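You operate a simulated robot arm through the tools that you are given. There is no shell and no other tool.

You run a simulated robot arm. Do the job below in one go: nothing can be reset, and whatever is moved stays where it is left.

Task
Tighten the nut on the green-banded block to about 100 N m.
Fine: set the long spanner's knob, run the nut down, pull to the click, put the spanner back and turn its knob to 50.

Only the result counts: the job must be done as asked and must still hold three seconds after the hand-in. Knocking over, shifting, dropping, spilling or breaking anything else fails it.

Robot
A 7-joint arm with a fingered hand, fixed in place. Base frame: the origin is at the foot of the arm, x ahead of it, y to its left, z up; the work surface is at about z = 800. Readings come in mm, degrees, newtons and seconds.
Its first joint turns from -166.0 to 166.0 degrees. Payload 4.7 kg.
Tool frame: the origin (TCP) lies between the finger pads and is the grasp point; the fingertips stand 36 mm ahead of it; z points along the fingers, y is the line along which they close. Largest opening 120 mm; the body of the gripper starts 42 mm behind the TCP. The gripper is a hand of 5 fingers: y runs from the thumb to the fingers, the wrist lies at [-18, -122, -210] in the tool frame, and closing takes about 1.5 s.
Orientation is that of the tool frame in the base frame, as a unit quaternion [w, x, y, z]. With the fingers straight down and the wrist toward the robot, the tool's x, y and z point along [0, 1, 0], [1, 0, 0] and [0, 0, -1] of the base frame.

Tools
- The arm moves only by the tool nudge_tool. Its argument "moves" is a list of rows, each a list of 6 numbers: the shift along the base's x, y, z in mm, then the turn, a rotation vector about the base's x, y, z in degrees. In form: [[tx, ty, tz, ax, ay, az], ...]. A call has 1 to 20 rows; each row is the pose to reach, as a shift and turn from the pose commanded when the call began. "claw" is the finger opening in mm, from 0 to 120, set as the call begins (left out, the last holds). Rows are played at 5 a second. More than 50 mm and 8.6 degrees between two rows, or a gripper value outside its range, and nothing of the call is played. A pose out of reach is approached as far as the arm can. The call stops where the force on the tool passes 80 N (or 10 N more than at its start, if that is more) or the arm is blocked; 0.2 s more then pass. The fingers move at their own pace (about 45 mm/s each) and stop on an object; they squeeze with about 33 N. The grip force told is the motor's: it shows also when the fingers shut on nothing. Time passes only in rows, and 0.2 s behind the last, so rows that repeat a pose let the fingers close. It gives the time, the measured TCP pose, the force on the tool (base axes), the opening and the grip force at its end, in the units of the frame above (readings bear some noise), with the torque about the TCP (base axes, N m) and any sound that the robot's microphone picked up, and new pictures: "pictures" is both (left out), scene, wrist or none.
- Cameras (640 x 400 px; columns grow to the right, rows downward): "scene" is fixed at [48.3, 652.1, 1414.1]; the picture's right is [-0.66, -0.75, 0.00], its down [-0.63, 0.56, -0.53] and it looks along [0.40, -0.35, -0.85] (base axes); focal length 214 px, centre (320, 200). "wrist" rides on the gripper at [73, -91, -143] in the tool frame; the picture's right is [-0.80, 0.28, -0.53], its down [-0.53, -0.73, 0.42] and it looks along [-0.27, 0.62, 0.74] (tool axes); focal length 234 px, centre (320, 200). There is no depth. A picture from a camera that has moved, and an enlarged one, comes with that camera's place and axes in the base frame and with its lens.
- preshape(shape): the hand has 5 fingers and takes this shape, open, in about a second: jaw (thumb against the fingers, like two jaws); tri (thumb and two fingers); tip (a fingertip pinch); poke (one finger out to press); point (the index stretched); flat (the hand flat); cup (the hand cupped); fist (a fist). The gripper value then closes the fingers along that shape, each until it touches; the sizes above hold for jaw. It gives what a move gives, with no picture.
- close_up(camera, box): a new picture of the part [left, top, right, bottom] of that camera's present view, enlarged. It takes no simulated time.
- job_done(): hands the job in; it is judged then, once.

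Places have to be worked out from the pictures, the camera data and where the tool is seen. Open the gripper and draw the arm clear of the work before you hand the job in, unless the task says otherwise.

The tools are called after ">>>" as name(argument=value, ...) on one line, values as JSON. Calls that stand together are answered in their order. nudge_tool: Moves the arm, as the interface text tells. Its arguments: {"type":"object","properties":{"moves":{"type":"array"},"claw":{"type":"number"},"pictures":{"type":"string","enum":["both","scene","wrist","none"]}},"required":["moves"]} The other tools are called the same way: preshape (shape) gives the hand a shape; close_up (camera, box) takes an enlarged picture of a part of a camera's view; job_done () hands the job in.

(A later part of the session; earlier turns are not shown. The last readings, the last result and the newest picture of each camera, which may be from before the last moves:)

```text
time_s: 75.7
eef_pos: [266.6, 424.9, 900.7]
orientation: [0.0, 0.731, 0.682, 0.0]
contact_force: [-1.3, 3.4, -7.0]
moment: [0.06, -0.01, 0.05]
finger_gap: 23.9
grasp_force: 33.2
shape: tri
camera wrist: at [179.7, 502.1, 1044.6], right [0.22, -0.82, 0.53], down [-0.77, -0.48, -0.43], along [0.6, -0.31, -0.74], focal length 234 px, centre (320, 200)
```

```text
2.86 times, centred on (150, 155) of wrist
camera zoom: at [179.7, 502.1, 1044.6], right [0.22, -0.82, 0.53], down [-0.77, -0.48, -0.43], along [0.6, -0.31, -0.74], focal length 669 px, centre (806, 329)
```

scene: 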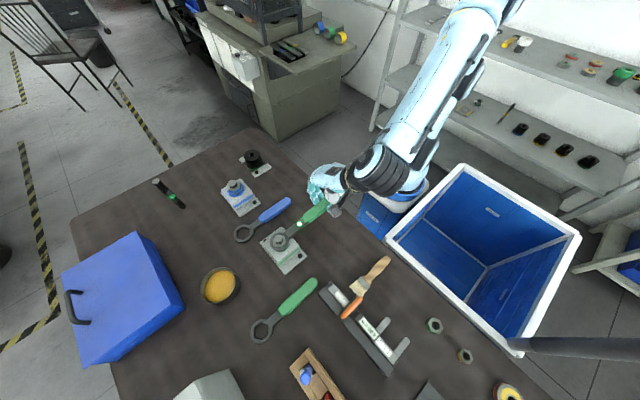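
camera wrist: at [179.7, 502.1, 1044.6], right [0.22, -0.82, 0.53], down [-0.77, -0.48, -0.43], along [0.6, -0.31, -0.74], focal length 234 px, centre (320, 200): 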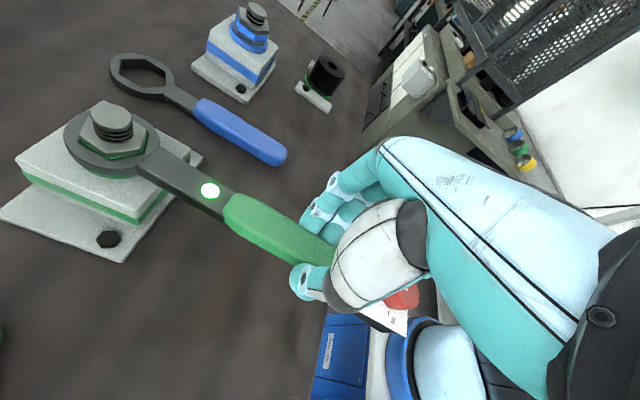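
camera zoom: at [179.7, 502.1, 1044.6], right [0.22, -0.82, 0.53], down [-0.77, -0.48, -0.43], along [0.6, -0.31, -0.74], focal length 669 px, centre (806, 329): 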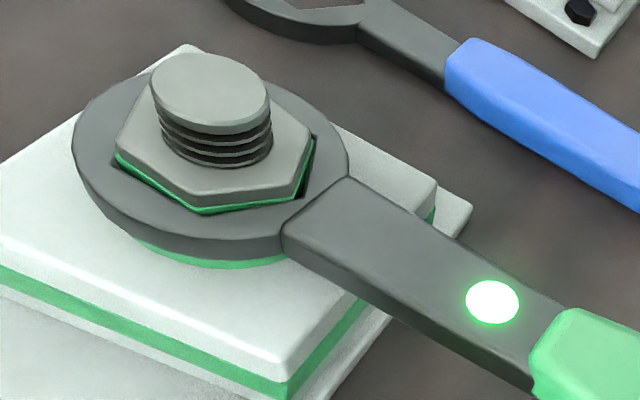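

Turning back also needs only about 0.2 N·m and the lamp stays lit. I keep turning back another 21° to see if the lamp goes out or the nut rises.

>>> nudge_tool(moves=[[8.6, -0.5, 0, 0, 0, 3], [17.3, -0.6, 0, 0, 0, 6], [25.9, -0.1, 0, 0, 0, 9], [34.5, 0.7, 0, 0, 0, 12], [43.1, 2.1, 0, 0, 0, 15], [51.5, 3.8, 0, 0, 0, 18], [59.9, 6, 0, 0, 0, 21]], pictures="wrist")

>>> close_up(camera="wrist", box=[50, 85, 250, 225])

>>> close_up(camera="wrist", box=[50, 85, 170, 175])

```text
time_s: 77.3
eef_pos: [327.1, 431.4, 899.8]
orientation: [0.0, 0.595, 0.804, 0.0]
contact_force: [0.4, -4.2, -6.7]
moment: [-0.07, -0.01, -0.01]
finger_gap: 23.5
grasp_force: 33.0
shape: tri
camera wrist: at [217.7, 473.0, 1044.0], right [0.5, -0.69, 0.53], down [-0.54, -0.72, -0.42], along [0.67, -0.07, -0.74], focal length 234 px, centre (320, 200)
```

wrist: 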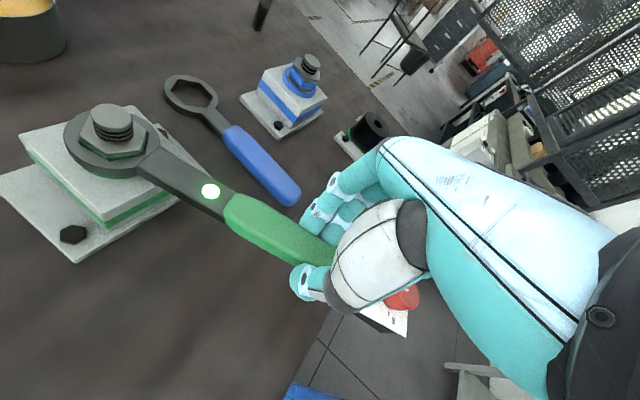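

```text
2.86 times, centred on (150, 155) of wrist
camera zoom: at [217.7, 473.0, 1044.0], right [0.5, -0.69, 0.53], down [-0.54, -0.72, -0.42], along [0.67, -0.07, -0.74], focal length 669 px, centre (806, 329)
```

zoom: 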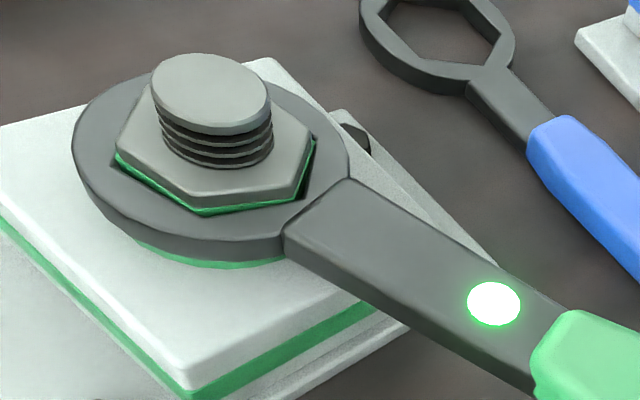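

```text
4.44 times, centred on (110, 130) of wrist
camera zoom: at [217.7, 473.0, 1044.0], right [0.5, -0.69, 0.53], down [-0.54, -0.72, -0.42], along [0.67, -0.07, -0.74], focal length 1041 px, centre (1253, 511)
```

zoom: 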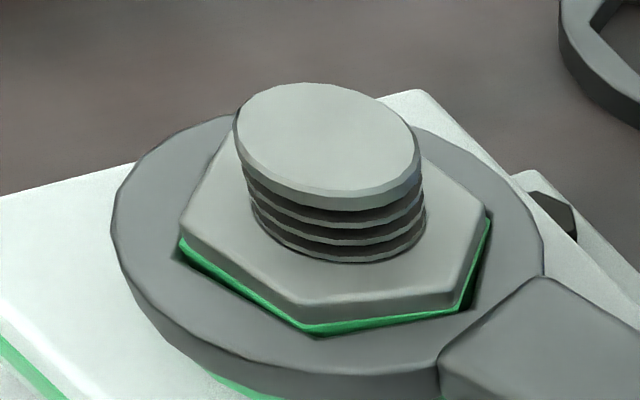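

The lamp is still lit, and the nut neither rose nor resisted. I turn back another 21°, to about where the spanner was first put on, and check the lamp again.

>>> nudge_tool(moves=[[8.2, 2.7, 0, 0, 0, 3], [16.3, 5.8, 0, 0, 0, 6], [24.2, 9.3, 0, 0, 0, 9], [32, 13.2, 0, 0, 0, 12], [39.5, 17.5, 0, 0, 0, 15], [46.7, 22.1, 0, 0, 0, 18], [53.8, 27.2, 0, 0, 0, 21], [53.8, 27.2, 0, 0, 0, 21]], pictures="wrist")

>>> close_up(camera="wrist", box=[50, 85, 250, 225])

>>> close_up(camera="wrist", box=[50, 85, 170, 175])

```text
time_s: 79.1
eef_pos: [379.6, 457.9, 899.0]
orientation: [0.0, 0.438, 0.899, 0.0]
contact_force: [1.4, -2.7, -5.5]
moment: [-0.12, -0.07, -0.05]
finger_gap: 23.4
grasp_force: 33.7
shape: tri
camera wrist: at [262.6, 457.5, 1043.9], right [0.71, -0.46, 0.53], down [-0.25, -0.87, -0.42], along [0.65, 0.17, -0.74], focal length 234 px, centre (320, 200)
```

wrist: 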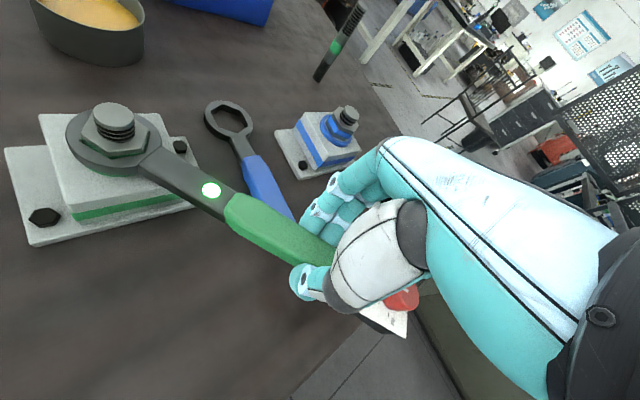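

```text
2.86 times, centred on (150, 155) of wrist
camera zoom: at [262.6, 457.5, 1043.9], right [0.71, -0.46, 0.53], down [-0.25, -0.87, -0.42], along [0.65, 0.17, -0.74], focal length 669 px, centre (806, 329)
```

zoom: 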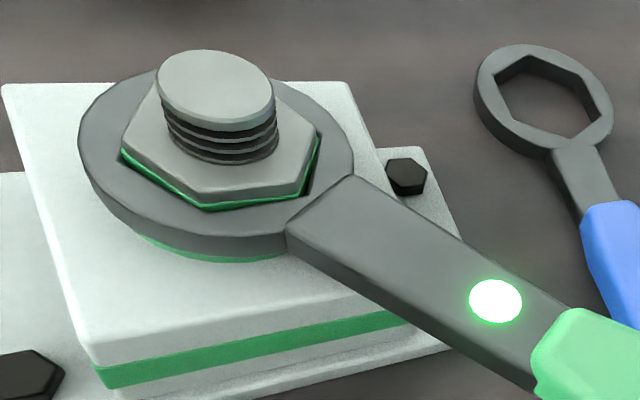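

```text
4.44 times, centred on (110, 130) of wrist
camera zoom: at [262.6, 457.5, 1043.9], right [0.71, -0.46, 0.53], down [-0.25, -0.87, -0.42], along [0.65, 0.17, -0.74], focal length 1041 px, centre (1253, 511)
```

zoom: 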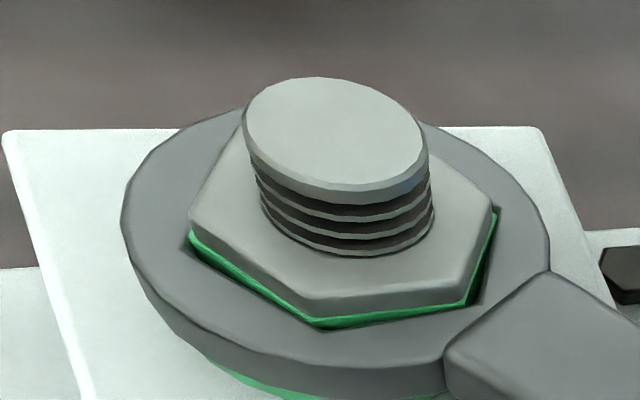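

The lamp remains lit and the nut has not risen with the back-turn. I turn back a further 30° so as to surely unseat the nut, and see whether the lamp resets and the nut rises — then I can re-tighten in fine steps.

>>> nudge_tool(moves=[[6.7, 5.4, 0, 0, 0, 3], [13.2, 11.2, 0, 0, 0, 6], [19.3, 17.3, 0, 0, 0, 9], [25.1, 23.7, 0, 0, 0, 12], [30.6, 30.4, 0, 0, 0, 15], [35.7, 37.4, 0, 0, 0, 18], [40.4, 44.6, 0, 0, 0, 21], [44.8, 52.1, 0, 0, 0, 24], [48.8, 59.8, 0, 0, 0, 27], [52.3, 67.7, 0, 0, 0, 30], [52.3, 67.7, 0, 0, 0, 30]], pictures="both")

>>> close_up(camera="wrist", box=[50, 85, 250, 225])

>>> close_up(camera="wrist", box=[50, 85, 170, 175])

```text
time_s: 81.5
eef_pos: [432.2, 525.0, 899.8]
orientation: [0.0, 0.191, 0.982, 0.001]
contact_force: [7.1, -2.9, -5.4]
moment: [-0.04, -0.19, -0.09]
finger_gap: 23.4
grasp_force: 33.4
shape: tri
camera wrist: at [330.3, 467.3, 1044.0], right [0.85, -0.04, 0.53], down [0.22, -0.88, -0.42], along [0.48, 0.48, -0.74], focal length 234 px, centre (320, 200)
```

scene: 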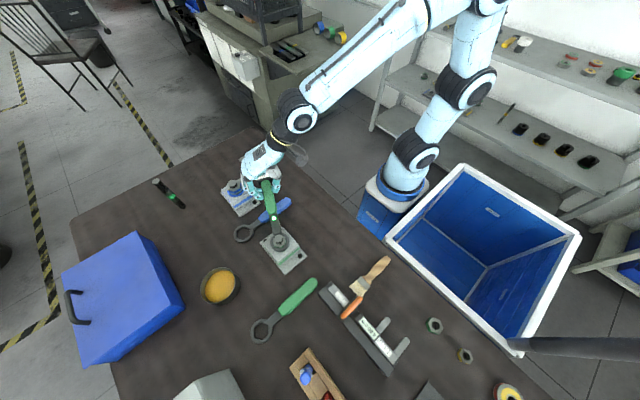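
wrist: 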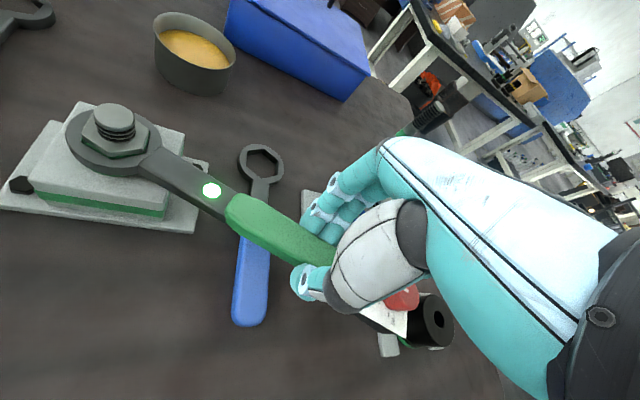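

```text
2.86 times, centred on (150, 155) of wrist
camera zoom: at [330.3, 467.3, 1044.0], right [0.85, -0.04, 0.53], down [0.22, -0.88, -0.42], along [0.48, 0.48, -0.74], focal length 669 px, centre (806, 329)
```

zoom: 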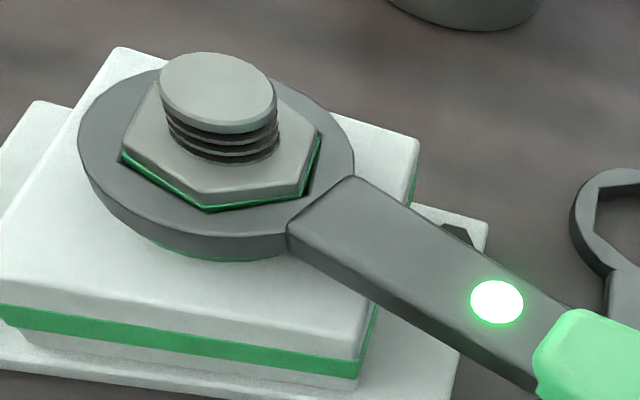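

```text
4.44 times, centred on (110, 130) of wrist
camera zoom: at [330.3, 467.3, 1044.0], right [0.85, -0.04, 0.53], down [0.22, -0.88, -0.42], along [0.48, 0.48, -0.74], focal length 1041 px, centre (1253, 511)
```

zoom: 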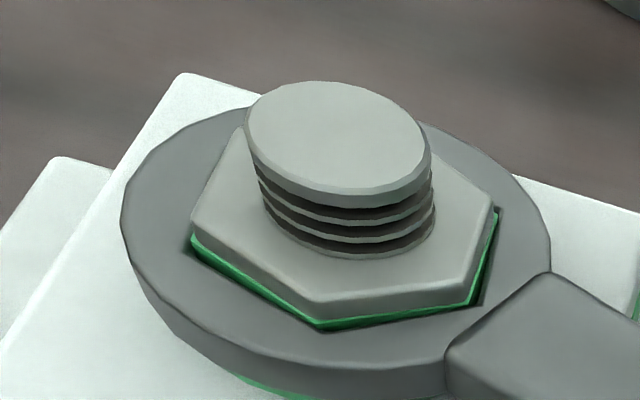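

The lamp stays lit and the nut did not rise yet. I centre the ring on the hex (−6°) and lift it 17 mm off the nut (stud still inside) for re-indexing, watching the lamp.

>>> nudge_tool(moves=[[-3.5, -7.9, 0, 0, 0, -3], [-7.5, -15.6, 0, 0, 0, -6], [-7.5, -15.6, 4, 0, 0, -6], [-7.5, -15.6, 8, 0, 0, -6], [-7.5, -15.6, 12, 0, 0, -6], [-7.5, -15.6, 17, 0, 0, -6], [-7.5, -15.6, 17, 0, 0, -6]], pictures="wrist")

>>> close_up(camera="wrist", box=[50, 85, 250, 225])

>>> close_up(camera="scene", box=[256, 222, 312, 264])

```text
time_s: 83.1
eef_pos: [425.9, 508.3, 916.9]
orientation: [-0.001, 0.241, 0.971, 0.0]
contact_force: [-0.3, -0.5, -4.2]
moment: [0.0, 0.0, -0.01]
finger_gap: 23.4
grasp_force: 32.8
shape: tri
camera wrist: at [317.7, 462.7, 1060.9], right [0.84, -0.13, 0.53], down [0.13, -0.9, -0.42], along [0.53, 0.42, -0.74], focal length 234 px, centre (320, 200)
```

wrist: 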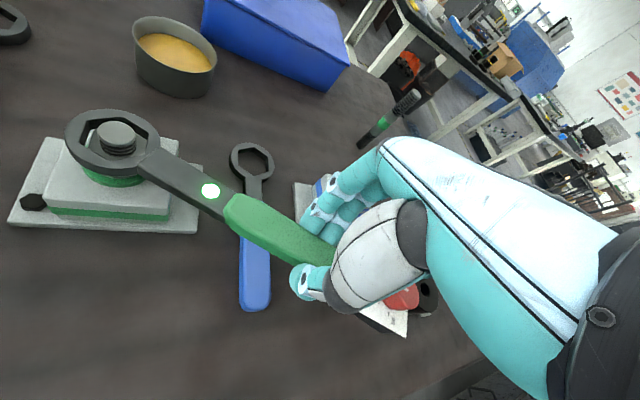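

```text
2.86 times, centred on (150, 155) of wrist
camera zoom: at [317.7, 462.7, 1060.9], right [0.84, -0.13, 0.53], down [0.13, -0.9, -0.42], along [0.53, 0.42, -0.74], focal length 669 px, centre (806, 329)
```

zoom: 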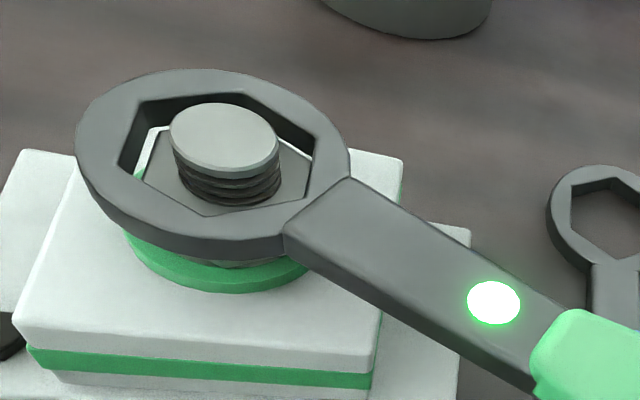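

```text
9.52 times, centred on (284, 243) of scene
camera zoom: at [48.3, 652.1, 1414.1], right [-0.66, -0.75, 0.0], down [-0.63, 0.56, -0.53], along [0.4, -0.35, -0.85], focal length 2043 px, centre (663, -210)
```

zoom: 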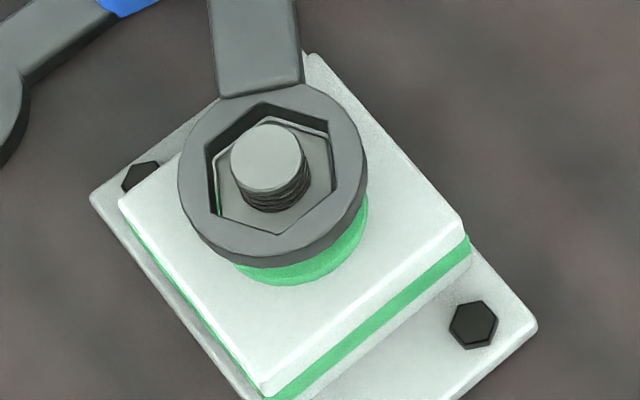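

The lamp remains lit even with the ring off the nut, so it is latched. I raise to the same relative viewpoint as before the pull (z≈1000) to compare the nut's height with the earlier picture.

>>> nudge_tool(moves=[[0, 0, 25, 0, 0, 0], [0, 0, 55, 0, 0, 0], [0, 0, 84, 0, 0, 0], [0, 0, 84, 0, 0, 0]], pictures="wrist")

>>> close_up(camera="wrist", box=[100, 170, 164, 220])

>>> close_up(camera="scene", box=[256, 222, 312, 264])

```text
time_s: 84.1
eef_pos: [426.4, 508.8, 1000.5]
orientation: [0.0, 0.242, 0.97, 0.0]
contact_force: [-0.2, 0.3, -5.5]
moment: [0.01, -0.01, 0.01]
finger_gap: 23.3
grasp_force: 33.5
shape: tri
camera wrist: at [318.1, 462.2, 1143.9], right [0.84, -0.13, 0.53], down [0.13, -0.9, -0.42], along [0.53, 0.42, -0.74], focal length 234 px, centre (320, 200)
```

wrist: 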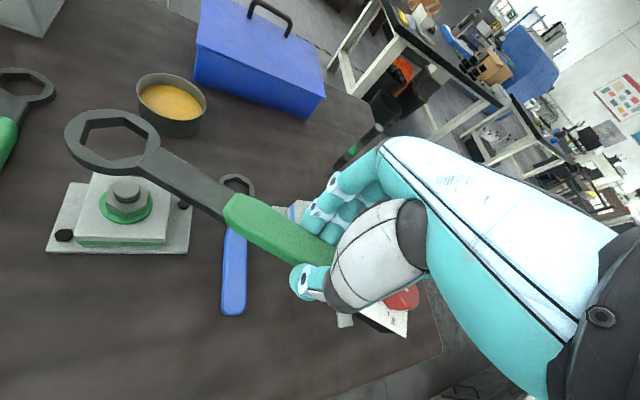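

```text
8.00 times, centred on (132, 195) of wrist
camera zoom: at [318.1, 462.2, 1143.9], right [0.84, -0.13, 0.53], down [0.13, -0.9, -0.42], along [0.53, 0.42, -0.74], focal length 1873 px, centre (1824, 240)
```

zoom: 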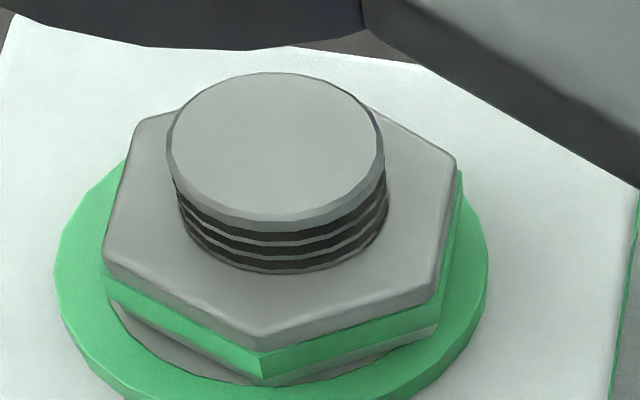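

```text
9.52 times, centred on (284, 243) of scene
camera zoom: at [48.3, 652.1, 1414.1], right [-0.66, -0.75, 0.0], down [-0.63, 0.56, -0.53], along [0.4, -0.35, -0.85], focal length 2043 px, centre (663, -210)
```

zoom: 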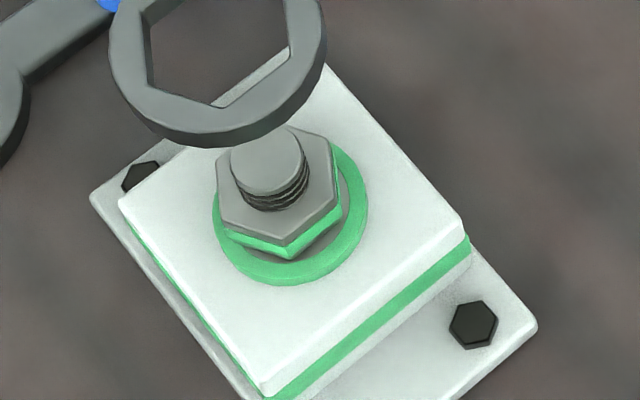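

The nut is at the same height as before, still seated while its corner is now at about −29°. To find out where tightening really starts, I re-index the ring by −60° at this safe height and come down again at φ≈−89°.

>>> nudge_tool(moves=[[-14, -8.5, 0, 0, 0, -6], [-28, -17, 0, 0, 0, -12], [-42, -25.6, 0, 0, 0, -18], [-56, -34.1, 0, 0, 0, -24], [-70, -42.6, 0, 0, 0, -30], [-84, -51.2, 0, 0, 0, -36], [-98, -59.7, 0, 0, 0, -42], [-112, -68.2, 0, 0, 0, -48], [-126, -76.8, 0, 0, 0, -54], [-139.8, -85.3, 0, 0, 0, -60], [-139.8, -85.3, -30, 0, 0, -60], [-139.8, -85.3, -60, 0, 0, -60], [-139.8, -85.3, -80, 0, 0, -60], [-139.8, -85.3, -85, 0, 0, -60], [-139.8, -85.3, -85, 0, 0, -60]], pictures="wrist")

>>> close_up(camera="wrist", box=[50, 95, 170, 185])

>>> close_up(camera="scene", box=[256, 215, 312, 257])

```text
time_s: 87.3
eef_pos: [284.1, 426.1, 915.0]
orientation: [0.0, 0.694, 0.72, 0.0]
contact_force: [0.2, -0.8, -5.3]
moment: [0.0, -0.03, 0.01]
finger_gap: 23.6
grasp_force: 32.8
shape: tri
camera wrist: at [190.4, 494.1, 1060.3], right [0.31, -0.79, 0.53], down [-0.71, -0.56, -0.42], along [0.63, -0.24, -0.74], focal length 234 px, centre (320, 200)
```

wrist: 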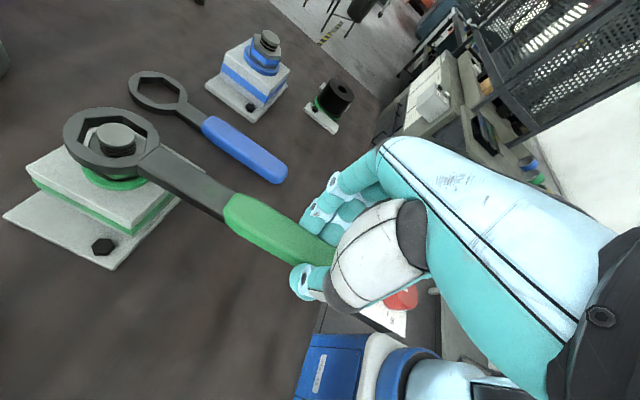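

```text
4.44 times, centred on (110, 140) of wrist
camera zoom: at [190.4, 494.1, 1060.3], right [0.31, -0.79, 0.53], down [-0.71, -0.56, -0.42], along [0.63, -0.24, -0.74], focal length 1041 px, centre (1253, 467)
```

zoom: 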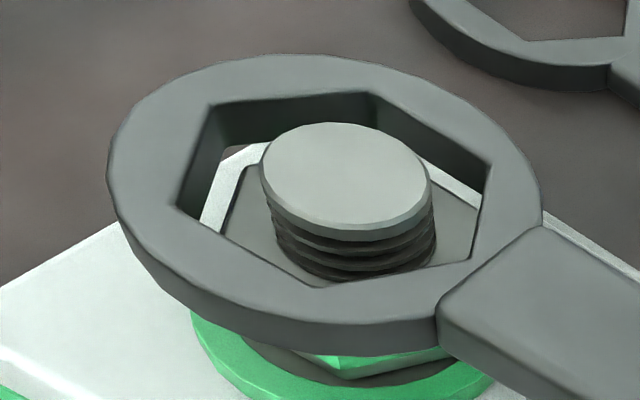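

```text
9.52 times, centred on (284, 236) of scene
camera zoom: at [48.3, 652.1, 1414.1], right [-0.66, -0.75, 0.0], down [-0.63, 0.56, -0.53], along [0.4, -0.35, -0.85], focal length 2043 px, centre (663, -143)
```

zoom: 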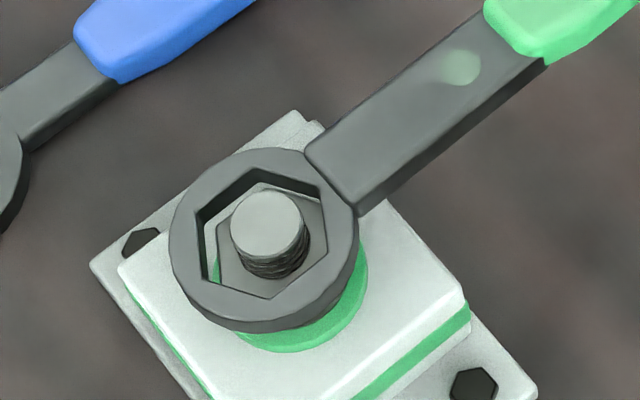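

The lamp went out once the spanner was lifted clear — so it is a "reached" indicator that resets off the nut. I correct the ring position by about (−1.5, −2.7) and lower onto the nut again, to redo the pull in fine steps.

>>> nudge_tool(moves=[[-1.5, -2.7, 0, 0, 0, 0], [-1.5, -2.7, -3, 0, 0, 0], [-1.5, -2.7, -6, 0, 0, 0], [-1.5, -2.7, -9, 0, 0, 0], [-1.5, -2.7, -11, 0, 0, 0], [-1.5, -2.7, -11, 0, 0, 0]], pictures="wrist")

>>> close_up(camera="wrist", box=[50, 85, 250, 225])

>>> close_up(camera="scene", box=[256, 215, 312, 257])

```text
time_s: 88.7
eef_pos: [284.6, 422.6, 905.6]
orientation: [-0.001, 0.694, 0.72, 0.0]
contact_force: [0.3, 1.4, -4.0]
moment: [0.15, -0.01, 0.0]
finger_gap: 22.9
grasp_force: 32.8
shape: tri
camera wrist: at [189.1, 490.9, 1049.6], right [0.31, -0.79, 0.53], down [-0.71, -0.56, -0.42], along [0.63, -0.24, -0.74], focal length 234 px, centre (320, 200)
```

wrist: 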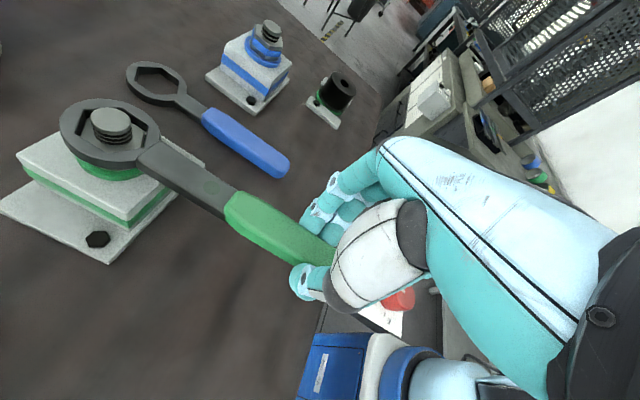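

```text
2.86 times, centred on (150, 155) of wrist
camera zoom: at [189.1, 490.9, 1049.6], right [0.31, -0.79, 0.53], down [-0.71, -0.56, -0.42], along [0.63, -0.24, -0.74], focal length 669 px, centre (806, 329)
```

zoom: 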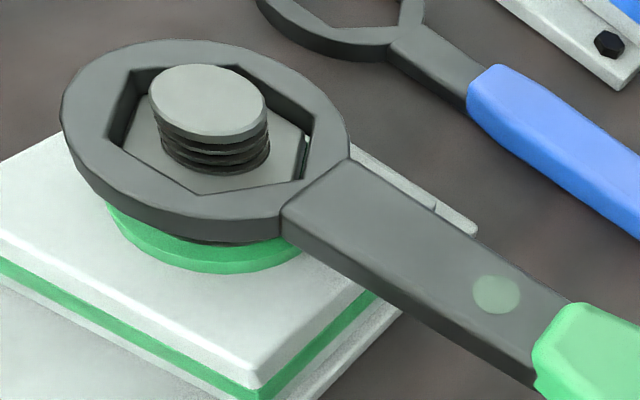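

```text
9.52 times, centred on (284, 236) of scene
camera zoom: at [48.3, 652.1, 1414.1], right [-0.66, -0.75, 0.0], down [-0.63, 0.56, -0.53], along [0.4, -0.35, -0.85], focal length 2043 px, centre (663, -143)
```

zoom: 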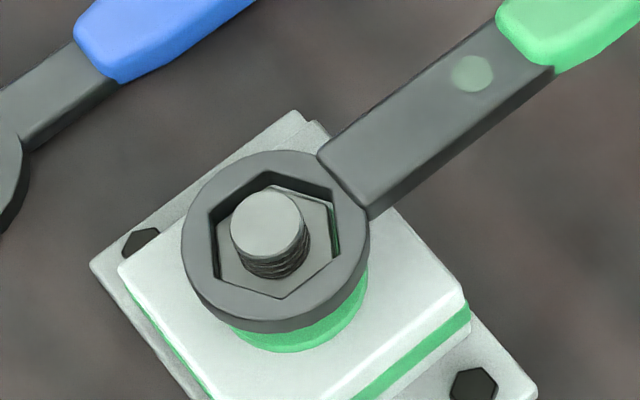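

The ring is resting on the nut edge; it needs to go about 1 mm back in +y. I ease up 2 mm, shift, and lower again.

>>> nudge_tool(moves=[[0, 0, 2, 0, 0, 0], [0.1, 0.5, 2, 0, 0, 0], [0.2, 1, 1, 0, 0, 0], [0.2, 1.1, 0, 0, 0, 0], [0.2, 1.1, -2, 0, 0, 0], [0.2, 1.1, -2, 0, 0, 0]], pictures="wrist")

>>> close_up(camera="wrist", box=[50, 85, 250, 225])

>>> close_up(camera="scene", box=[256, 215, 312, 257])

```text
time_s: 90.1
eef_pos: [284.5, 422.9, 903.1]
orientation: [0.0, 0.694, 0.72, 0.0]
contact_force: [-0.9, 0.2, -4.7]
moment: [0.0, -0.05, 0.0]
finger_gap: 23.5
grasp_force: 33.0
shape: tri
camera wrist: at [189.8, 491.6, 1047.4], right [0.31, -0.79, 0.53], down [-0.71, -0.56, -0.42], along [0.63, -0.24, -0.74], focal length 234 px, centre (320, 200)
```

wrist: 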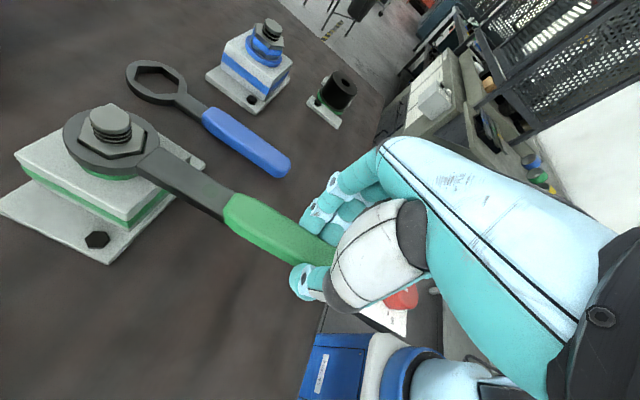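

```text
2.86 times, centred on (150, 155) of wrist
camera zoom: at [189.8, 491.6, 1047.4], right [0.31, -0.79, 0.53], down [-0.71, -0.56, -0.42], along [0.63, -0.24, -0.74], focal length 669 px, centre (806, 329)
```

zoom: 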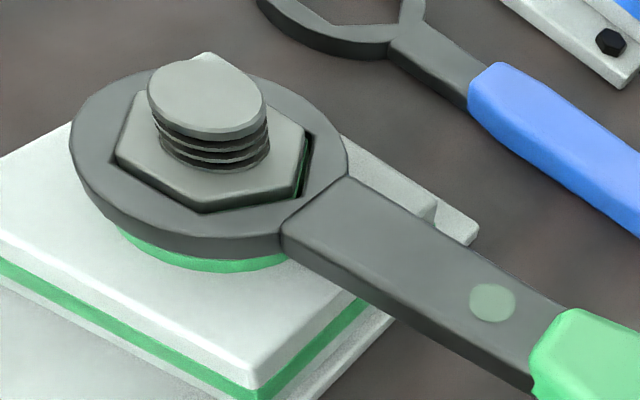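

```text
9.52 times, centred on (284, 236) of scene
camera zoom: at [48.3, 652.1, 1414.1], right [-0.66, -0.75, 0.0], down [-0.63, 0.56, -0.53], along [0.4, -0.35, -0.85], focal length 2043 px, centre (663, -143)
```

zoom: 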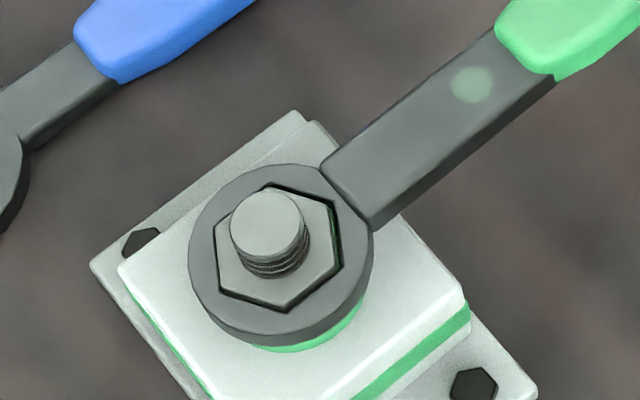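

The ring is on the nut again with the lamp off. I lower 4 mm and turn clockwise 6° to take up the hex play.

>>> nudge_tool(moves=[[0, 0, -2, 0, 0, 0], [0, 0, -4, 0, 0, 0], [-4.3, 0, -4, 0, 0, -1.5], [-8.7, 0, -4, 0, 0, -3], [-13, 0.2, -4, 0, 0, -4.5], [-17.4, 0.5, -4, 0, 0, -6], [-17.4, 0.5, -4, 0, 0, -6]], pictures="wrist")

>>> close_up(camera="wrist", box=[50, 85, 250, 225])

```text
time_s: 91.7
eef_pos: [265.4, 422.6, 899.7]
orientation: [0.0, 0.732, 0.681, 0.0]
contact_force: [0.9, 5.2, -5.2]
moment: [0.15, -0.03, 0.05]
finger_gap: 23.4
grasp_force: 33.2
shape: tri
camera wrist: at [179.2, 501.3, 1043.4], right [0.22, -0.82, 0.53], down [-0.77, -0.48, -0.42], along [0.6, -0.31, -0.74], focal length 234 px, centre (320, 200)
```

wrist: 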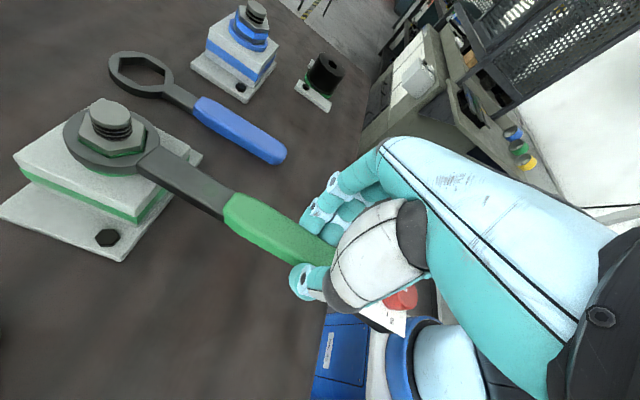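

```text
2.86 times, centred on (150, 155) of wrist
camera zoom: at [179.2, 501.3, 1043.4], right [0.22, -0.82, 0.53], down [-0.77, -0.48, -0.42], along [0.6, -0.31, -0.74], focal length 669 px, centre (806, 329)
```

zoom: 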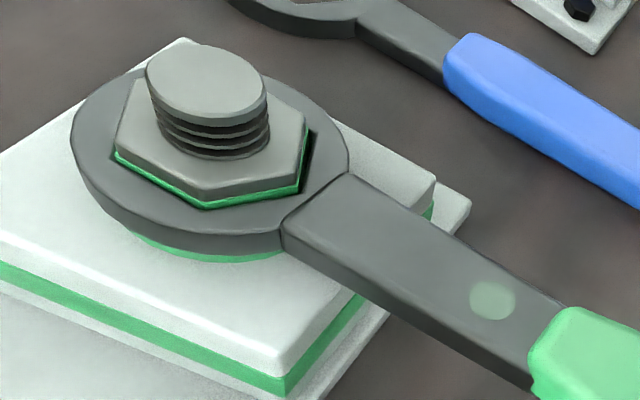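

Lamp off, ~0.13 N·m. I continue clockwise 6°.

>>> nudge_tool(moves=[[-4.2, 1.2, 0, 0, 0, -1.5], [-8.5, 1.7, 0, 0, 0, -3], [-12.8, 2.4, 0, 0, 0, -4.5], [-17.1, 3.1, 0, 0, 0, -6], [-17.1, 3.1, 0, 0, 0, -6]], pictures="wrist")

```text
time_s: 92.9
eef_pos: [248.8, 425.0, 899.2]
orientation: [0.0, 0.767, 0.642, 0.0]
contact_force: [-0.2, 4.2, -4.6]
moment: [0.06, -0.02, -0.01]
finger_gap: 23.3
grasp_force: 32.5
shape: tri
camera wrist: at [171.3, 512.8, 1043.7], right [0.13, -0.84, 0.53], down [-0.81, -0.4, -0.42], along [0.56, -0.37, -0.74], focal length 234 px, centre (320, 200)
```

wrist: 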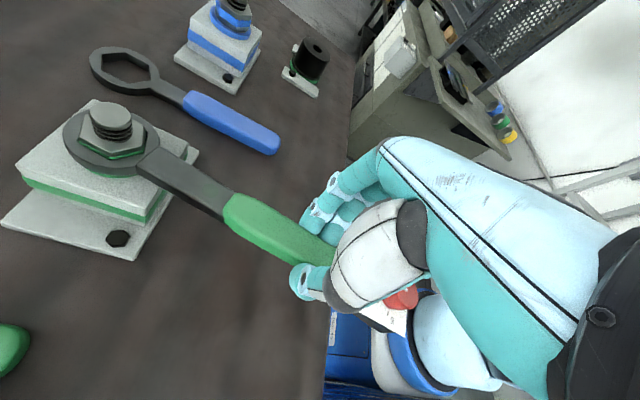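

Lamp still off, no resistance. Another 6°.

>>> nudge_tool(moves=[[-4.1, 1.2, 0, 0, 0, -1.5], [-8.3, 2.2, 0, 0, 0, -3], [-12.5, 3.2, 0, 0, 0, -4.5], [-16.6, 4.4, 0, 0, 0, -6], [-16.6, 4.4, 0, 0, 0, -6]], pictures="wrist")

```text
time_s: 94.1
eef_pos: [231.4, 431.2, 898.2]
orientation: [0.0, 0.799, 0.601, 0.0]
contact_force: [0.9, -0.4, -4.8]
moment: [-0.03, -0.05, 0.01]
finger_gap: 23.5
grasp_force: 32.5
shape: tri
camera wrist: at [163.7, 525.1, 1042.6], right [0.05, -0.85, 0.53], down [-0.85, -0.31, -0.42], along [0.52, -0.43, -0.74], focal length 234 px, centre (320, 200)
```

wrist: 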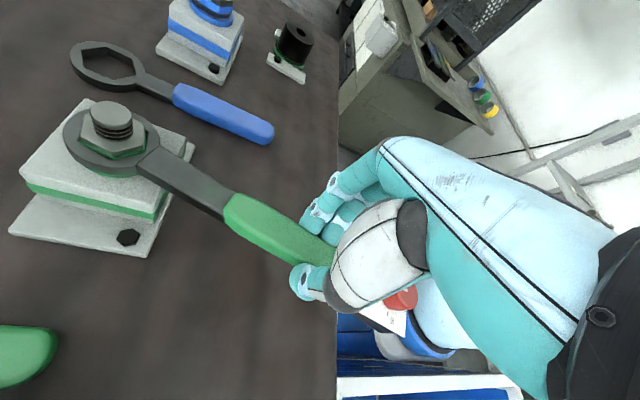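

Still free (0.17 N·m), lamp off. Another 6°.

>>> nudge_tool(moves=[[-4.2, 1.3, 0, 0, 0, -1.5], [-8.2, 2.7, 0, 0, 0, -3], [-12.3, 4.2, 0, 0, 0, -4.5], [-16.3, 5.8, 0, 0, 0, -6], [-16.3, 5.8, 0, 0, 0, -6]], pictures="wrist")

```text
time_s: 95.3
eef_pos: [215.8, 435.4, 900.2]
orientation: [-0.001, 0.829, 0.559, 0.0]
contact_force: [2.0, 4.2, -4.7]
moment: [0.1, -0.07, 0.01]
finger_gap: 23.5
grasp_force: 33.2
shape: tri
camera wrist: at [158.0, 536.8, 1043.0], right [-0.04, -0.85, 0.53], down [-0.88, -0.22, -0.42], along [0.48, -0.48, -0.74], focal length 234 px, centre (320, 200)
```

wrist: 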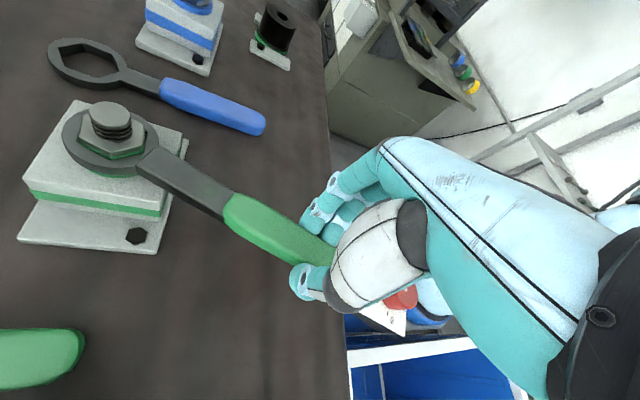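

Lamp off, still free. Another 6° in 1.5° rows.

>>> nudge_tool(moves=[[-3.9, 1.9, 0, 0, 0, -1.5], [-7.8, 3.7, 0, 0, 0, -3], [-11.6, 5.6, 0, 0, 0, -4.5], [-15.4, 7.6, 0, 0, 0, -6], [-15.4, 7.6, 0, 0, 0, -6]], pictures="wrist")

```text
time_s: 96.5
eef_pos: [200.5, 442.9, 899.0]
orientation: [0.001, 0.857, 0.515, 0.0]
contact_force: [0.2, -0.7, -5.4]
moment: [-0.06, -0.03, 0.02]
finger_gap: 23.2
grasp_force: 33.7
shape: tri
camera wrist: at [153.6, 550.2, 1043.5], right [-0.13, -0.84, 0.53], down [-0.9, -0.13, -0.42], along [0.42, -0.53, -0.74], focal length 234 px, centre (320, 200)
```

wrist: 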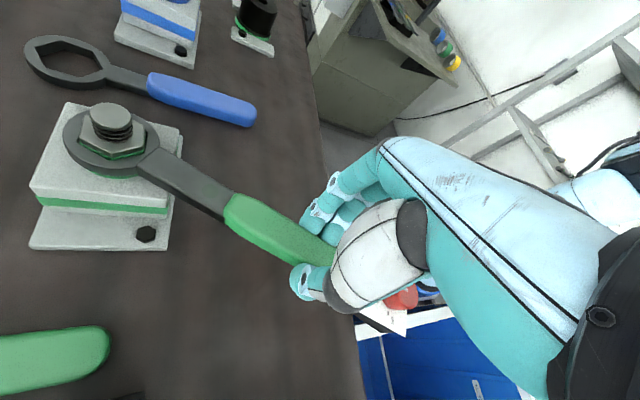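

Lamp off. Another 6°, now coming to the range where it lit before.

>>> nudge_tool(moves=[[-3.8, 2.1, 0, 0, 0, -1.5], [-7.5, 4.3, 0, 0, 0, -3], [-11.1, 6.6, 0, 0, 0, -4.5], [-14.7, 9, 0, 0, 0, -6], [-14.7, 9, 0, 0, 0, -6]], pictures="wrist")

>>> close_up(camera="wrist", box=[50, 85, 170, 175])

```text
time_s: 97.7
eef_pos: [185.5, 452.2, 899.3]
orientation: [0.0, 0.883, 0.469, 0.0]
contact_force: [-0.1, -2.1, -4.9]
moment: [-0.13, -0.01, -0.04]
finger_gap: 23.3
grasp_force: 32.1
shape: tri
camera wrist: at [149.8, 564.0, 1043.2], right [-0.22, -0.82, 0.53], down [-0.91, -0.03, -0.42], along [0.37, -0.57, -0.74], focal length 234 px, centre (320, 200)
```

wrist: 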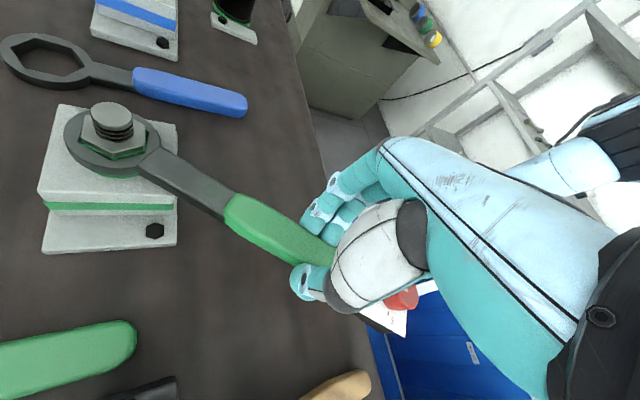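

```text
4.44 times, centred on (110, 130) of wrist
camera zoom: at [149.8, 564.0, 1043.2], right [-0.22, -0.82, 0.53], down [-0.91, -0.03, -0.42], along [0.37, -0.57, -0.74], focal length 1041 px, centre (1253, 511)
```

zoom: 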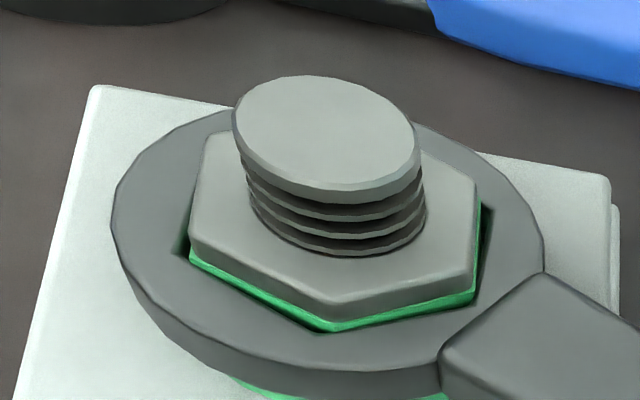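

Lamp still off. Now 3° steps.

>>> nudge_tool(moves=[[-1.9, 1.1, 0, 0, 0, -0.75], [-3.7, 2.3, 0, 0, 0, -1.5], [-5.4, 3.6, 0, 0, 0, -2.25], [-7.2, 4.9, 0, 0, 0, -3], [-7.2, 4.9, 0, 0, 0, -3]], pictures="wrist")

```text
time_s: 98.9
eef_pos: [178.4, 458.9, 899.9]
orientation: [0.0, 0.895, 0.446, 0.0]
contact_force: [-0.1, -2.9, -5.9]
moment: [-0.11, -0.01, -0.04]
finger_gap: 23.5
grasp_force: 33.2
shape: tri
camera wrist: at [149.0, 570.6, 1043.4], right [-0.26, -0.81, 0.53], down [-0.91, 0.02, -0.42], along [0.34, -0.59, -0.74], focal length 234 px, centre (320, 200)
```

wrist: 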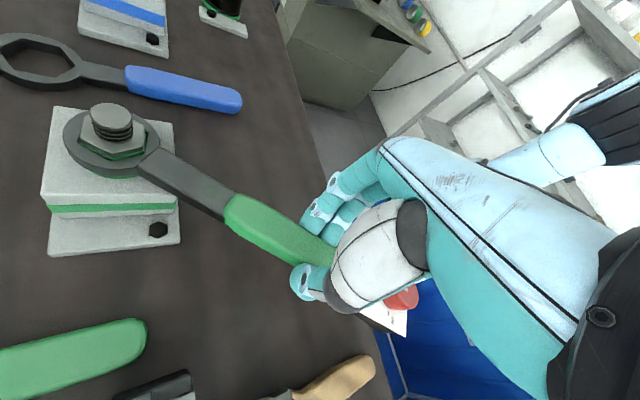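

Lamp off, 0.24 N·m. Another 3°.

>>> nudge_tool(moves=[[-1.7, 1.3, 0, 0, 0, -0.75], [-3.4, 2.7, 0, 0, 0, -1.5], [-5, 4, 0, 0, 0, -2.25], [-6.7, 5.4, 0, 0, 0, -3], [-6.7, 5.4, 0, 0, 0, -3]], pictures="wrist")

```text
time_s: 100.1
eef_pos: [171.9, 463.2, 899.4]
orientation: [0.0, 0.907, 0.422, 0.0]
contact_force: [-1.2, -1.8, -5.9]
moment: [-0.1, -0.02, -0.07]
finger_gap: 23.2
grasp_force: 32.7
shape: tri
camera wrist: at [148.3, 577.4, 1043.3], right [-0.3, -0.8, 0.53], down [-0.9, 0.06, -0.42], along [0.3, -0.6, -0.74], focal length 234 px, centre (320, 200)
```

wrist: 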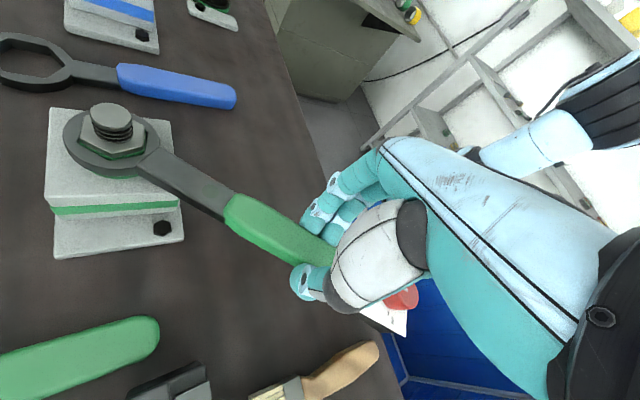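

Lamp off and free. I continue 6°.

>>> nudge_tool(moves=[[-3.5, 2.5, 0, 0, 0, -1.5], [-6.7, 5.4, 0, 0, 0, -3], [-9.8, 8.4, 0, 0, 0, -4.5], [-12.8, 11.5, 0, 0, 0, -6], [-12.8, 11.5, 0, 0, 0, -6]], pictures="both")

>>> close_up(camera="wrist", box=[50, 85, 170, 175])

```text
time_s: 101.3
eef_pos: [157.9, 475.0, 899.7]
orientation: [0.0, 0.927, 0.375, 0.0]
contact_force: [2.8, 2.6, -5.6]
moment: [0.04, -0.08, 0.03]
finger_gap: 23.3
grasp_force: 32.8
shape: tri
camera wrist: at [147.4, 590.7, 1043.4], right [-0.38, -0.76, 0.53], down [-0.89, 0.16, -0.42], along [0.24, -0.63, -0.74], focal length 234 px, centre (320, 200)
```

scene: 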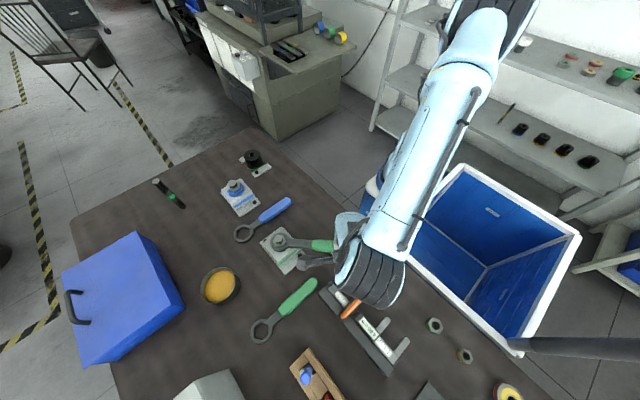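
wrist: 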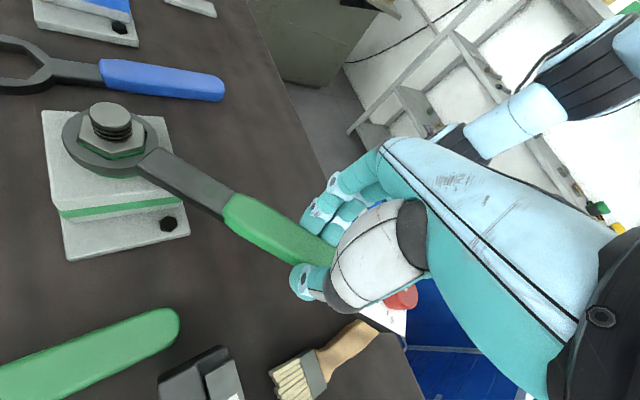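

```text
4.44 times, centred on (110, 130) of wrist
camera zoom: at [147.4, 590.7, 1043.4], right [-0.38, -0.76, 0.53], down [-0.89, 0.16, -0.42], along [0.24, -0.63, -0.74], focal length 1041 px, centre (1253, 511)
```

zoom: 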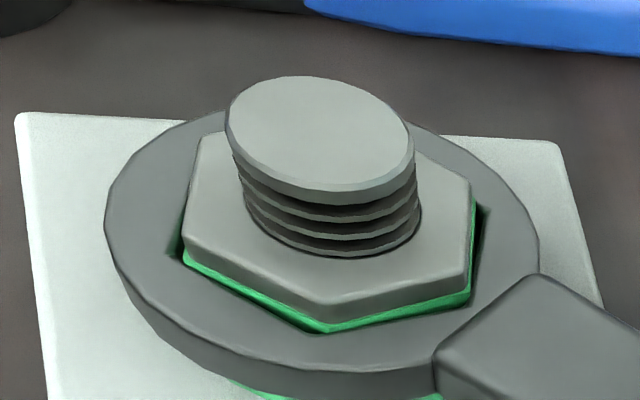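

Still free and unlit at this angle. I go on 6° more, to pass through the range where it lit the first time.

>>> nudge_tool(moves=[[-2.7, 3.4, 0, 0, 0, -1.5], [-5.6, 6.7, 0, 0, 0, -3], [-8.3, 10, 0, 0, 0, -4.5], [-11, 13.4, 0, 0, 0, -6], [-11, 13.4, 0, 0, 0, -6]], pictures="wrist")

```text
time_s: 102.5
eef_pos: [148.4, 488.5, 900.5]
orientation: [-0.001, 0.945, 0.326, 0.0]
contact_force: [0.4, 0.5, -5.6]
moment: [-0.09, -0.03, -0.01]
finger_gap: 23.4
grasp_force: 32.8
shape: tri
camera wrist: at [149.0, 604.2, 1043.8], right [-0.46, -0.71, 0.53], down [-0.87, 0.25, -0.42], along [0.17, -0.65, -0.74], focal length 234 px, centre (320, 200)
```

wrist: 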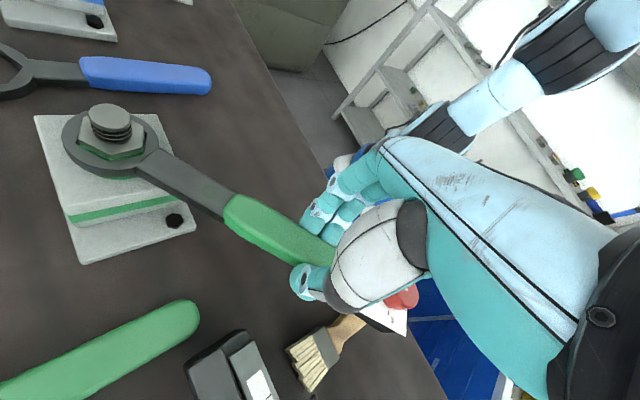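

>>> nudge_tool(moves=[[-2.6, 3.5, 0, 0, 0, -1.5], [-5.1, 7.1, 0, 0, 0, -3], [-7.5, 10.7, 0, 0, 0, -4.5], [-9.8, 14.4, 0, 0, 0, -6], [-9.8, 14.4, 0, 0, 0, -6]], pictures="wrist")

```text
time_s: 103.7
eef_pos: [138.0, 501.8, 899.6]
orientation: [0.0, 0.961, 0.276, 0.0]
contact_force: [0.2, -0.3, -5.6]
moment: [-0.03, -0.04, -0.02]
finger_gap: 23.2
grasp_force: 32.8
shape: tri
camera wrist: at [151.4, 617.6, 1043.4], right [-0.53, -0.66, 0.53], down [-0.84, 0.34, -0.42], along [0.1, -0.67, -0.74], focal length 234 px, centre (320, 200)
```

wrist: 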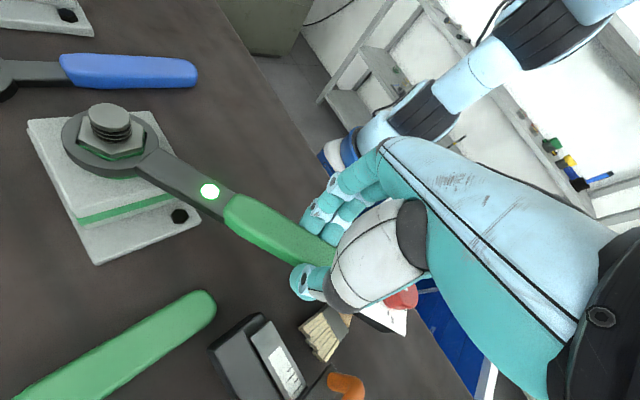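

The lamp lit again, between ring yaw −52° and −58°, i.e. at the same nut angle as the first time (A≈−199…−204): so it marks the set torque, tied to how far the nut is pulled past seating. To hit it precisely I back the nut off ~10°, centre the ring, and lift off to reset the lamp for a fine re-approach.

>>> nudge_tool(moves=[[4.7, -7.3, 0, 0, 0, 3], [9.8, -14.3, 0, 0, 0, 6], [15.2, -21, 0, 0, 0, 9], [21, -27.4, 0, 0, 0, 12], [27.1, -33.5, 0, 0, 0, 15], [33.5, -39.3, 0, 0, 0, 18], [37.9, -43, 0, 0, 0, 20], [37.9, -43, 0, 0, 0, 20], [33.5, -39.3, 0, 0, 0, 18], [27.1, -33.5, 0, 0, 0, 15], [27.1, -33.5, 0, 0, 0, 15], [27.1, -33.5, 6, 0, 0, 15], [27.1, -33.5, 14, 0, 0, 15], [27.1, -33.5, 30, 0, 0, 15], [27.1, -33.5, 55, 0, 0, 15], [27.1, -33.5, 55, 0, 0, 15]], pictures="wrist")

>>> close_up(camera="wrist", box=[50, 85, 250, 225])

```text
time_s: 107.1
eef_pos: [167.0, 470.7, 954.6]
orientation: [-0.001, 0.917, 0.399, 0.0]
contact_force: [-0.1, 0.6, -5.9]
moment: [-0.04, -0.02, 0.0]
finger_gap: 23.2
grasp_force: 33.2
shape: tri
camera wrist: at [148.7, 585.6, 1098.7], right [-0.34, -0.78, 0.53], down [-0.9, 0.11, -0.42], along [0.27, -0.62, -0.74], focal length 234 px, centre (320, 200)
```

wrist: 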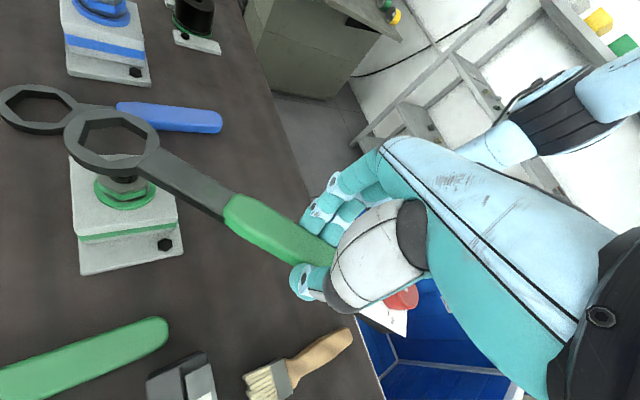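

```text
2.86 times, centred on (150, 155) of wrist
camera zoom: at [148.7, 585.6, 1098.7], right [-0.34, -0.78, 0.53], down [-0.9, 0.11, -0.42], along [0.27, -0.62, -0.74], focal length 669 px, centre (806, 329)
```

zoom: 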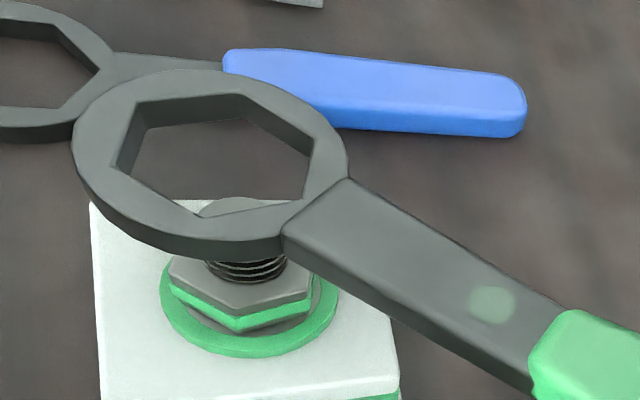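

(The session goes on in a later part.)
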